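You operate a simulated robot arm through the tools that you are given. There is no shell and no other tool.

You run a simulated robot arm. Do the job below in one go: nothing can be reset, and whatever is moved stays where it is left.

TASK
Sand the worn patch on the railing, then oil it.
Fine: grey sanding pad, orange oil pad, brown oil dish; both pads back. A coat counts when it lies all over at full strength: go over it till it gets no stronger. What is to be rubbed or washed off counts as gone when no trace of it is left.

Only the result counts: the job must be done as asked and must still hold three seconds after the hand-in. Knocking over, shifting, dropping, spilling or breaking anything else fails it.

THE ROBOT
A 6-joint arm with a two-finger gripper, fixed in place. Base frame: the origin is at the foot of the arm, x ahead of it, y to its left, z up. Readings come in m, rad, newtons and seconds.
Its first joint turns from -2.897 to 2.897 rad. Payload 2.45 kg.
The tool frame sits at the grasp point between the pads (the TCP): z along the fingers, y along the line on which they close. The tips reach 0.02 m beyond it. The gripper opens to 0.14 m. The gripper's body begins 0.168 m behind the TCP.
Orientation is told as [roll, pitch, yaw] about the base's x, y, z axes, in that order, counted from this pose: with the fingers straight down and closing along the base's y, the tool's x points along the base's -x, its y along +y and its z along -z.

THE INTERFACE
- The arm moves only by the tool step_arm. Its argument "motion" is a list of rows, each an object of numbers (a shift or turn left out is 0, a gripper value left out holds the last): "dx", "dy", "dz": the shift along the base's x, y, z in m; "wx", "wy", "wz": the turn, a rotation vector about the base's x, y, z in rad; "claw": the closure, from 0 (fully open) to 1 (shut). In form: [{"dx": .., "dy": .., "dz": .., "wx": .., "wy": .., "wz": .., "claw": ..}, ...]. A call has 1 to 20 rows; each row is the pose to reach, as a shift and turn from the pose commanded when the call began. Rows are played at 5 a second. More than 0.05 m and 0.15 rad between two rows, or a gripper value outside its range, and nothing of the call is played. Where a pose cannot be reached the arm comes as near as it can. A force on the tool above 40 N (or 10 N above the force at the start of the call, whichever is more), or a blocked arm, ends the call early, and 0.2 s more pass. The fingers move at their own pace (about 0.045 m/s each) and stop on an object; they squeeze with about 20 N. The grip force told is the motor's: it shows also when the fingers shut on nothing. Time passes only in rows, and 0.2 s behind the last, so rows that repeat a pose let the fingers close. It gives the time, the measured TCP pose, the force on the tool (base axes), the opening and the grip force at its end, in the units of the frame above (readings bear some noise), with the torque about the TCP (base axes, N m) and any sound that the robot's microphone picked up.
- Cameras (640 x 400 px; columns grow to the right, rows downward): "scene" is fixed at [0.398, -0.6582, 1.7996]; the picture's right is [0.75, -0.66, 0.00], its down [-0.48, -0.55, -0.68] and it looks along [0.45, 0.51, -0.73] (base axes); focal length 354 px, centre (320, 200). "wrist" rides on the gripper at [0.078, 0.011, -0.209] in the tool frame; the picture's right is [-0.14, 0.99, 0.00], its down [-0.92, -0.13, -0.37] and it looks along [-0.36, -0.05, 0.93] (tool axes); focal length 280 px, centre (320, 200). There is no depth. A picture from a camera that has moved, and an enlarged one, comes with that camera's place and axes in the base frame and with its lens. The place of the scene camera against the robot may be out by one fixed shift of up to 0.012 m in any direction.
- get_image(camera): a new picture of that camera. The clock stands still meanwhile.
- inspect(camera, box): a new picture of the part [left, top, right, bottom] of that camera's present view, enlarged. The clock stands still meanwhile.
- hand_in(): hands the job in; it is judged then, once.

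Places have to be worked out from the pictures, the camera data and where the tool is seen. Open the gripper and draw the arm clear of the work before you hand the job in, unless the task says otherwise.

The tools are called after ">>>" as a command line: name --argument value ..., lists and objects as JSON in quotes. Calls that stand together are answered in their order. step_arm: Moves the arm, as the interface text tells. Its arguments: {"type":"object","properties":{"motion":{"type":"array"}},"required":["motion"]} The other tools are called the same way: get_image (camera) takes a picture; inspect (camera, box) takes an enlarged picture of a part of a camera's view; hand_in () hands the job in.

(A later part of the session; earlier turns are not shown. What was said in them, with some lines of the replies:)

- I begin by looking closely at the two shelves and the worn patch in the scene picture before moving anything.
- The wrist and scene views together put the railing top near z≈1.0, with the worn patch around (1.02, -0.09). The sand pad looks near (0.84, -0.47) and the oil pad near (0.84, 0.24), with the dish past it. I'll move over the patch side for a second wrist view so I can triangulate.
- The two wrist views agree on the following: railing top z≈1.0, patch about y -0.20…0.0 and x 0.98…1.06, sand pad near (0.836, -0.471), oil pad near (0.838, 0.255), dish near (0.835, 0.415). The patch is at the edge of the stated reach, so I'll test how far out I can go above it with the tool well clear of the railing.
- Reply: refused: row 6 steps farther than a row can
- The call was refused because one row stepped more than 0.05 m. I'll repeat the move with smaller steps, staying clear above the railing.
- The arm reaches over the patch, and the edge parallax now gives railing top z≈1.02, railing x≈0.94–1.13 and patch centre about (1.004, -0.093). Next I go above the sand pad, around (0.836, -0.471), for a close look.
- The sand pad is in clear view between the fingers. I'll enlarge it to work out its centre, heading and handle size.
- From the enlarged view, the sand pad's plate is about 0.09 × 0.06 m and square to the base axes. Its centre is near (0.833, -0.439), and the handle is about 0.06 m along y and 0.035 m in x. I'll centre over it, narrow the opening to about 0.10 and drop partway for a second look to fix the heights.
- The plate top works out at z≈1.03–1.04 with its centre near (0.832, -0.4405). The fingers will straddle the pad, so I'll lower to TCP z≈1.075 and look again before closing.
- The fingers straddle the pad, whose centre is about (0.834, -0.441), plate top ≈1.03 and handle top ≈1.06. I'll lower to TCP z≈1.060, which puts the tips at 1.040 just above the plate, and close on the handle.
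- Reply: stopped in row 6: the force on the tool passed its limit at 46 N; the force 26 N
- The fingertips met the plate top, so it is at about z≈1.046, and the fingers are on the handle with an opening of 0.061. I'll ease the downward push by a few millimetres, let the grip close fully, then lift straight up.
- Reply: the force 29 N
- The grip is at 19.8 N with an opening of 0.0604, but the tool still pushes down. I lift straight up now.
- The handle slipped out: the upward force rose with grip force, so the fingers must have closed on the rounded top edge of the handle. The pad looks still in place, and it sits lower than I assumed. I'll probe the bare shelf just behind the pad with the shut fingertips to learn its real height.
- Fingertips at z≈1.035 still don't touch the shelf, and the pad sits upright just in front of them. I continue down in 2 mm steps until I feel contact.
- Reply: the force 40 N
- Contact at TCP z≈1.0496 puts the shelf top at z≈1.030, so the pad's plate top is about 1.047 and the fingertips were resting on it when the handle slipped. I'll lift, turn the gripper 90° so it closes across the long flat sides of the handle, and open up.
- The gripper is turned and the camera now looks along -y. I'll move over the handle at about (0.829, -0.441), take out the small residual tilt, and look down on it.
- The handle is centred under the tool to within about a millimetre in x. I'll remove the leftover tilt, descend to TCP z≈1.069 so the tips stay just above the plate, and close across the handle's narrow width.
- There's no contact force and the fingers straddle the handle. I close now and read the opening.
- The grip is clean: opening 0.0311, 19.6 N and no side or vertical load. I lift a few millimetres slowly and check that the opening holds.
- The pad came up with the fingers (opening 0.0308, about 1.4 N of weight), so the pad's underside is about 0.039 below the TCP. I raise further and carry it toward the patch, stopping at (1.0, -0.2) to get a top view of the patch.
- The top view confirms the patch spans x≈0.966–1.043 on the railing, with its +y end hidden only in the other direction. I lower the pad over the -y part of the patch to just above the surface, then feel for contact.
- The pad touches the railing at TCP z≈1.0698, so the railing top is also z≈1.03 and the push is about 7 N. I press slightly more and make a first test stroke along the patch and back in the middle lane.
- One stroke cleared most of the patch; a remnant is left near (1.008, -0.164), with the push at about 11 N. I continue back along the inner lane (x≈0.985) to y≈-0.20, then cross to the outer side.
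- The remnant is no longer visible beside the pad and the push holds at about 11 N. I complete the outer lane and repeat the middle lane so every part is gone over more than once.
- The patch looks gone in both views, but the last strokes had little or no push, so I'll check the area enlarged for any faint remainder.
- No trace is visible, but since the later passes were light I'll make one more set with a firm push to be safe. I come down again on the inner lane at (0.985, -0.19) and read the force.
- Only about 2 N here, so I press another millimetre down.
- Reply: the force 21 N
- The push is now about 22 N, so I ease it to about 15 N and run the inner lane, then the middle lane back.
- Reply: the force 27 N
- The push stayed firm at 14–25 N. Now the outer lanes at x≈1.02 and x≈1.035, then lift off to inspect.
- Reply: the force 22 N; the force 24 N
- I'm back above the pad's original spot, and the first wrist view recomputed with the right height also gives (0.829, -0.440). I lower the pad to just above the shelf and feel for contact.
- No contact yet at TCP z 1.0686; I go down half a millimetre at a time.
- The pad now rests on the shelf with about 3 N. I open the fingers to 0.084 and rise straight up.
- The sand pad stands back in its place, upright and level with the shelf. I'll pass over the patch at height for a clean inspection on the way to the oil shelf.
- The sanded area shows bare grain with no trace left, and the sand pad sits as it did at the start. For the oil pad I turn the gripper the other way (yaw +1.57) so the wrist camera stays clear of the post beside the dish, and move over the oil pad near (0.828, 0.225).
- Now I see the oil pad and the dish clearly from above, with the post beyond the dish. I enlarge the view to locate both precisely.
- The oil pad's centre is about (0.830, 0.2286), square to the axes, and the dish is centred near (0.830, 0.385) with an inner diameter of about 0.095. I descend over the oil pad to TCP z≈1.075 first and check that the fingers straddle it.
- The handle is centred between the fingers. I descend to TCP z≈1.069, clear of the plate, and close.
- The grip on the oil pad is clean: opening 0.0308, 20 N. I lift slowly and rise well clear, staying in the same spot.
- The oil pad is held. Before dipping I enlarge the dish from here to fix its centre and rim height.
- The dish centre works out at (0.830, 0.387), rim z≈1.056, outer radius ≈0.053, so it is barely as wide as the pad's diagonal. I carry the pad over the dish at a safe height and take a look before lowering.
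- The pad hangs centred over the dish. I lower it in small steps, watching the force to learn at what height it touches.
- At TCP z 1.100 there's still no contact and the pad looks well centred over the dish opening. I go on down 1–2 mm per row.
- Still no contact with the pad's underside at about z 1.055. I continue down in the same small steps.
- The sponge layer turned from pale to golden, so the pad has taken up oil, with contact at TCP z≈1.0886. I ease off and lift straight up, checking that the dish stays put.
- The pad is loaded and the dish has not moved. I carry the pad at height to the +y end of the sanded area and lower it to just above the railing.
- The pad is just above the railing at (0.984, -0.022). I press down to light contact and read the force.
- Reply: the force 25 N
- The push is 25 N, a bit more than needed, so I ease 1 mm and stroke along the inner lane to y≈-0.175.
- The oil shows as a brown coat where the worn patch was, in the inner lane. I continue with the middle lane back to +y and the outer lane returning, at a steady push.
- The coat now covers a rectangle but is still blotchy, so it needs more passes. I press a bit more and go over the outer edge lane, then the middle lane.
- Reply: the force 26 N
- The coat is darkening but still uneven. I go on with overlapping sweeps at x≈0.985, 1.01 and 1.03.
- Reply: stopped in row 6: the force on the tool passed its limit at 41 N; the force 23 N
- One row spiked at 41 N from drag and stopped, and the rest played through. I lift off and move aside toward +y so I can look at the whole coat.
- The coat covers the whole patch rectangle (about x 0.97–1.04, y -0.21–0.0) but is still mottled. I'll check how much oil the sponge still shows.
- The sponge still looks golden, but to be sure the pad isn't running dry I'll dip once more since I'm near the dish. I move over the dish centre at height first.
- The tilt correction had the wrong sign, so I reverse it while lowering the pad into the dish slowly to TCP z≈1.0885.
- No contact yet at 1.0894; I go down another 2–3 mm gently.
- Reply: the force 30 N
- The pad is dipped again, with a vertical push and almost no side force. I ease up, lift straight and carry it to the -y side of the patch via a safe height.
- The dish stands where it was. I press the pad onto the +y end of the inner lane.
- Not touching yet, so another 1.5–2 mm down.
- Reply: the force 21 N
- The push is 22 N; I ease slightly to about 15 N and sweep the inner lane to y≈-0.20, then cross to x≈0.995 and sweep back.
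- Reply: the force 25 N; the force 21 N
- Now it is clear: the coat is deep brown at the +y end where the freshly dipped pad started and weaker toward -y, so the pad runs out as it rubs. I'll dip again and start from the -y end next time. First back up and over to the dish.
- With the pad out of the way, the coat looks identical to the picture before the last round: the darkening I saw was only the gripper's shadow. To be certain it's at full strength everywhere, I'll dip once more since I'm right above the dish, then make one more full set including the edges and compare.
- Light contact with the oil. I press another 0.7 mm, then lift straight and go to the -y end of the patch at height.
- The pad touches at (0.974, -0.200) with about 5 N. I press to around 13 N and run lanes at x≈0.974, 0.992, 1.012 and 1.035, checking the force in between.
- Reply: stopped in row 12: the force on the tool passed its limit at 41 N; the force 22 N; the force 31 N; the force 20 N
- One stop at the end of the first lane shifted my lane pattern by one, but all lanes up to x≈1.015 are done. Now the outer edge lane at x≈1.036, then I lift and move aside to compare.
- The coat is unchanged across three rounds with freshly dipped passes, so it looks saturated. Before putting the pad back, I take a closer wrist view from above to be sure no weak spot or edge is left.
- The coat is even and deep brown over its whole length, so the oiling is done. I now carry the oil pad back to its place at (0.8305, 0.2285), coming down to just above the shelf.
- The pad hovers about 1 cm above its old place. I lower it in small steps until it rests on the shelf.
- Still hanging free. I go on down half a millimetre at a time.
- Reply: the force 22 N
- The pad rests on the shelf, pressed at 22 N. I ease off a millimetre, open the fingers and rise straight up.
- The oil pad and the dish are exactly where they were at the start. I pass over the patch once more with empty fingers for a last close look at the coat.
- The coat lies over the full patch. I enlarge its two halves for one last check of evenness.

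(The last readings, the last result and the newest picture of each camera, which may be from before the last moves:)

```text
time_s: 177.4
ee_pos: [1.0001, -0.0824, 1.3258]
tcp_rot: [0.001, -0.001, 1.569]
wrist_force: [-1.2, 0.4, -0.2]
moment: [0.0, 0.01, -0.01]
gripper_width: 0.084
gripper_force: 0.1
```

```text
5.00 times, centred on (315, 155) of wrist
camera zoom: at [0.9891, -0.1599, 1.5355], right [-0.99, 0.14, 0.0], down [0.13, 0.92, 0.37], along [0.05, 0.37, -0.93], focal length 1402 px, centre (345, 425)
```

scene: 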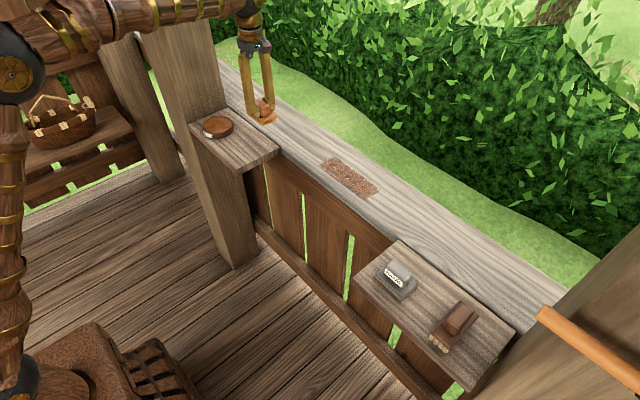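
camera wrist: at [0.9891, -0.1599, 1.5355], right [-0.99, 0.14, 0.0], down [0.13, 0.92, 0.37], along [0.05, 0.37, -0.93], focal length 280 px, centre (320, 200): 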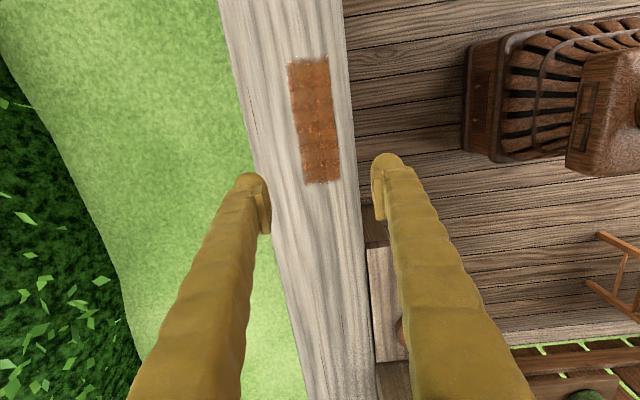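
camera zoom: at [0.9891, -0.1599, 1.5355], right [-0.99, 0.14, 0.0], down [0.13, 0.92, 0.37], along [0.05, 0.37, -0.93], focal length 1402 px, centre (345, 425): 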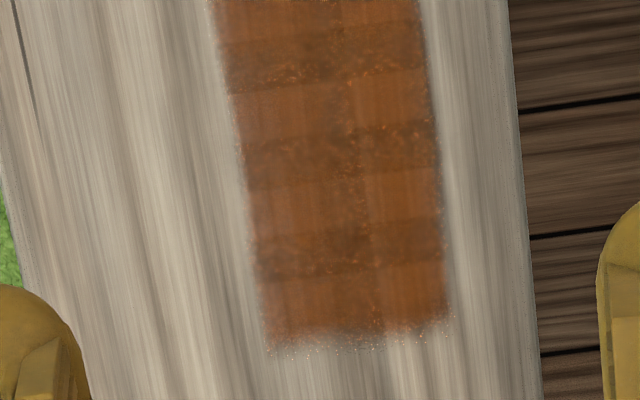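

The coat is even over all its parts, with only the soft texture of overlapping fields and no pale spots. I draw the arm back and open the gripper fully.

>>> step_arm --motion '[{"dx": -0.035, "dy": 0.02, "dz": 0.01, "claw": 0.2}, {"dx": -0.07, "dy": 0.04, "dz": 0.02, "claw": 0.0}, {"dx": -0.105, "dy": 0.06, "dz": 0.03, "claw": 0.0}, {"dx": -0.14, "dy": 0.08, "dz": 0.035, "claw": 0.0}, {"dx": -0.175, "dy": 0.1, "dz": 0.035, "claw": 0.0}, {"dx": -0.21, "dy": 0.12, "dz": 0.035, "claw": 0.0}, {"dx": -0.245, "dy": 0.14, "dz": 0.035, "claw": 0.0}, {"dx": -0.28, "dy": 0.16, "dz": 0.035, "claw": 0.0}, {"dx": -0.31, "dy": 0.18, "dz": 0.035, "claw": 0.0}, {"dx": -0.31, "dy": 0.18, "dz": 0.035, "claw": 0.0}]'

>>> get_image --camera "scene"

>>> inspect --camera "scene" --box '[310, 140, 390, 205]'

>>> inspect --camera "scene" --box '[350, 230, 530, 380]'

```text
time_s: 179.6
ee_pos: [0.6901, 0.0987, 1.3636]
tcp_rot: [-0.001, 0.0, 1.57]
wrist_force: [0.3, -0.1, 0.1]
moment: [0.0, 0.02, -0.02]
gripper_width: 0.1402
gripper_force: 0.0
```

```text
taken
```

scene: 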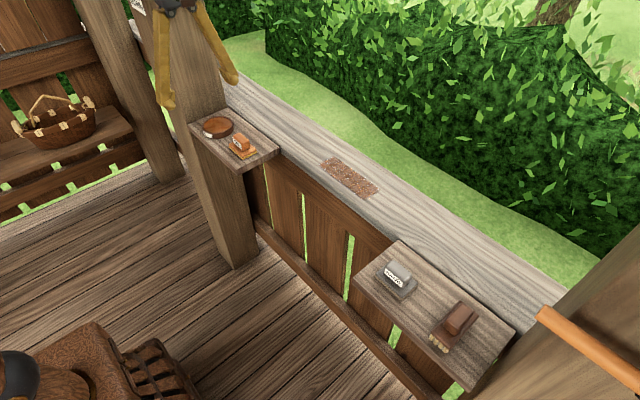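

```text
6.15 times, centred on (350, 172) of scene
camera zoom: at [0.398, -0.6582, 1.7996], right [0.75, -0.66, 0.0], down [-0.48, -0.55, -0.68], along [0.45, 0.51, -0.73], focal length 2176 px, centre (135, 369)
```

zoom: 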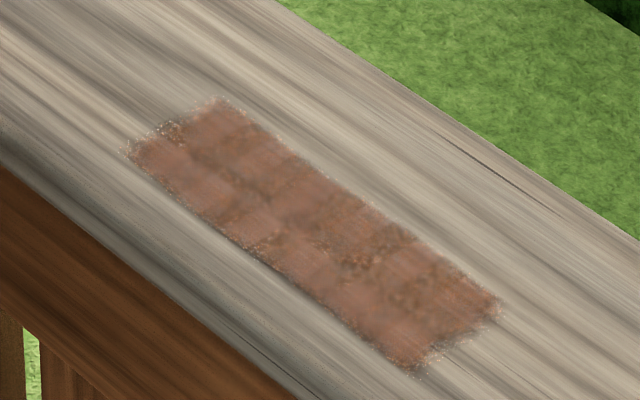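

```text
2.67 times, centred on (440, 305) of scene
camera zoom: at [0.398, -0.6582, 1.7996], right [0.75, -0.66, 0.0], down [-0.48, -0.55, -0.68], along [0.45, 0.51, -0.73], focal length 943 px, centre (0, -80)
```

zoom: 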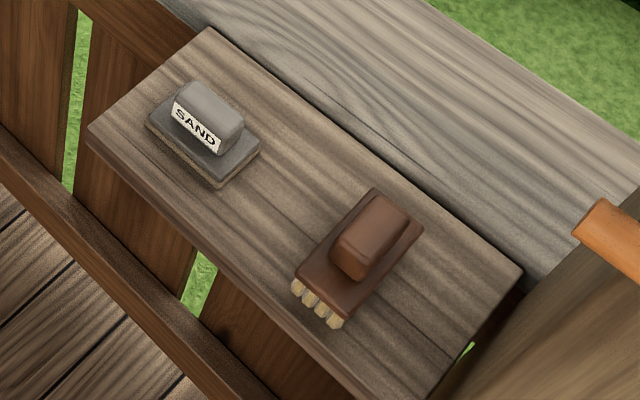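

The worn patch is sanded and shows an even, saturated oil coat. Both pads are back in place, the dish and brush have not moved, and the arm is clear with the gripper open. I hand the job in.

>>> hand_in

```text
The job is handed in.
```

I sanded the worn patch until no trace of it showed, then oiled it. I've handed the job in; no verdict came back.

- **Sanding:** The last set of strokes pressed at roughly 14–25 N. Enlarged views afterwards showed only bare grain.
- **Oiling:** I dipped the pad three times and covered the whole patch after each dip. The pictures after the second and third rounds looked the same as after the first. I took that as full strength, judged by eye.
- **Pads and dish:** Both pads are back where they started, and the oil dish and brush have not visibly moved.
- **Slips on the way:** My first grip on the sanding pad slipped off. The pad stayed in place, and I picked it up with the gripper turned a quarter. Two oiling strokes stopped early when the force went just over the limit, at 41 N; the lanes they cut short were covered by later strokes.

The arm is drawn back clear of the work with the gripper open.
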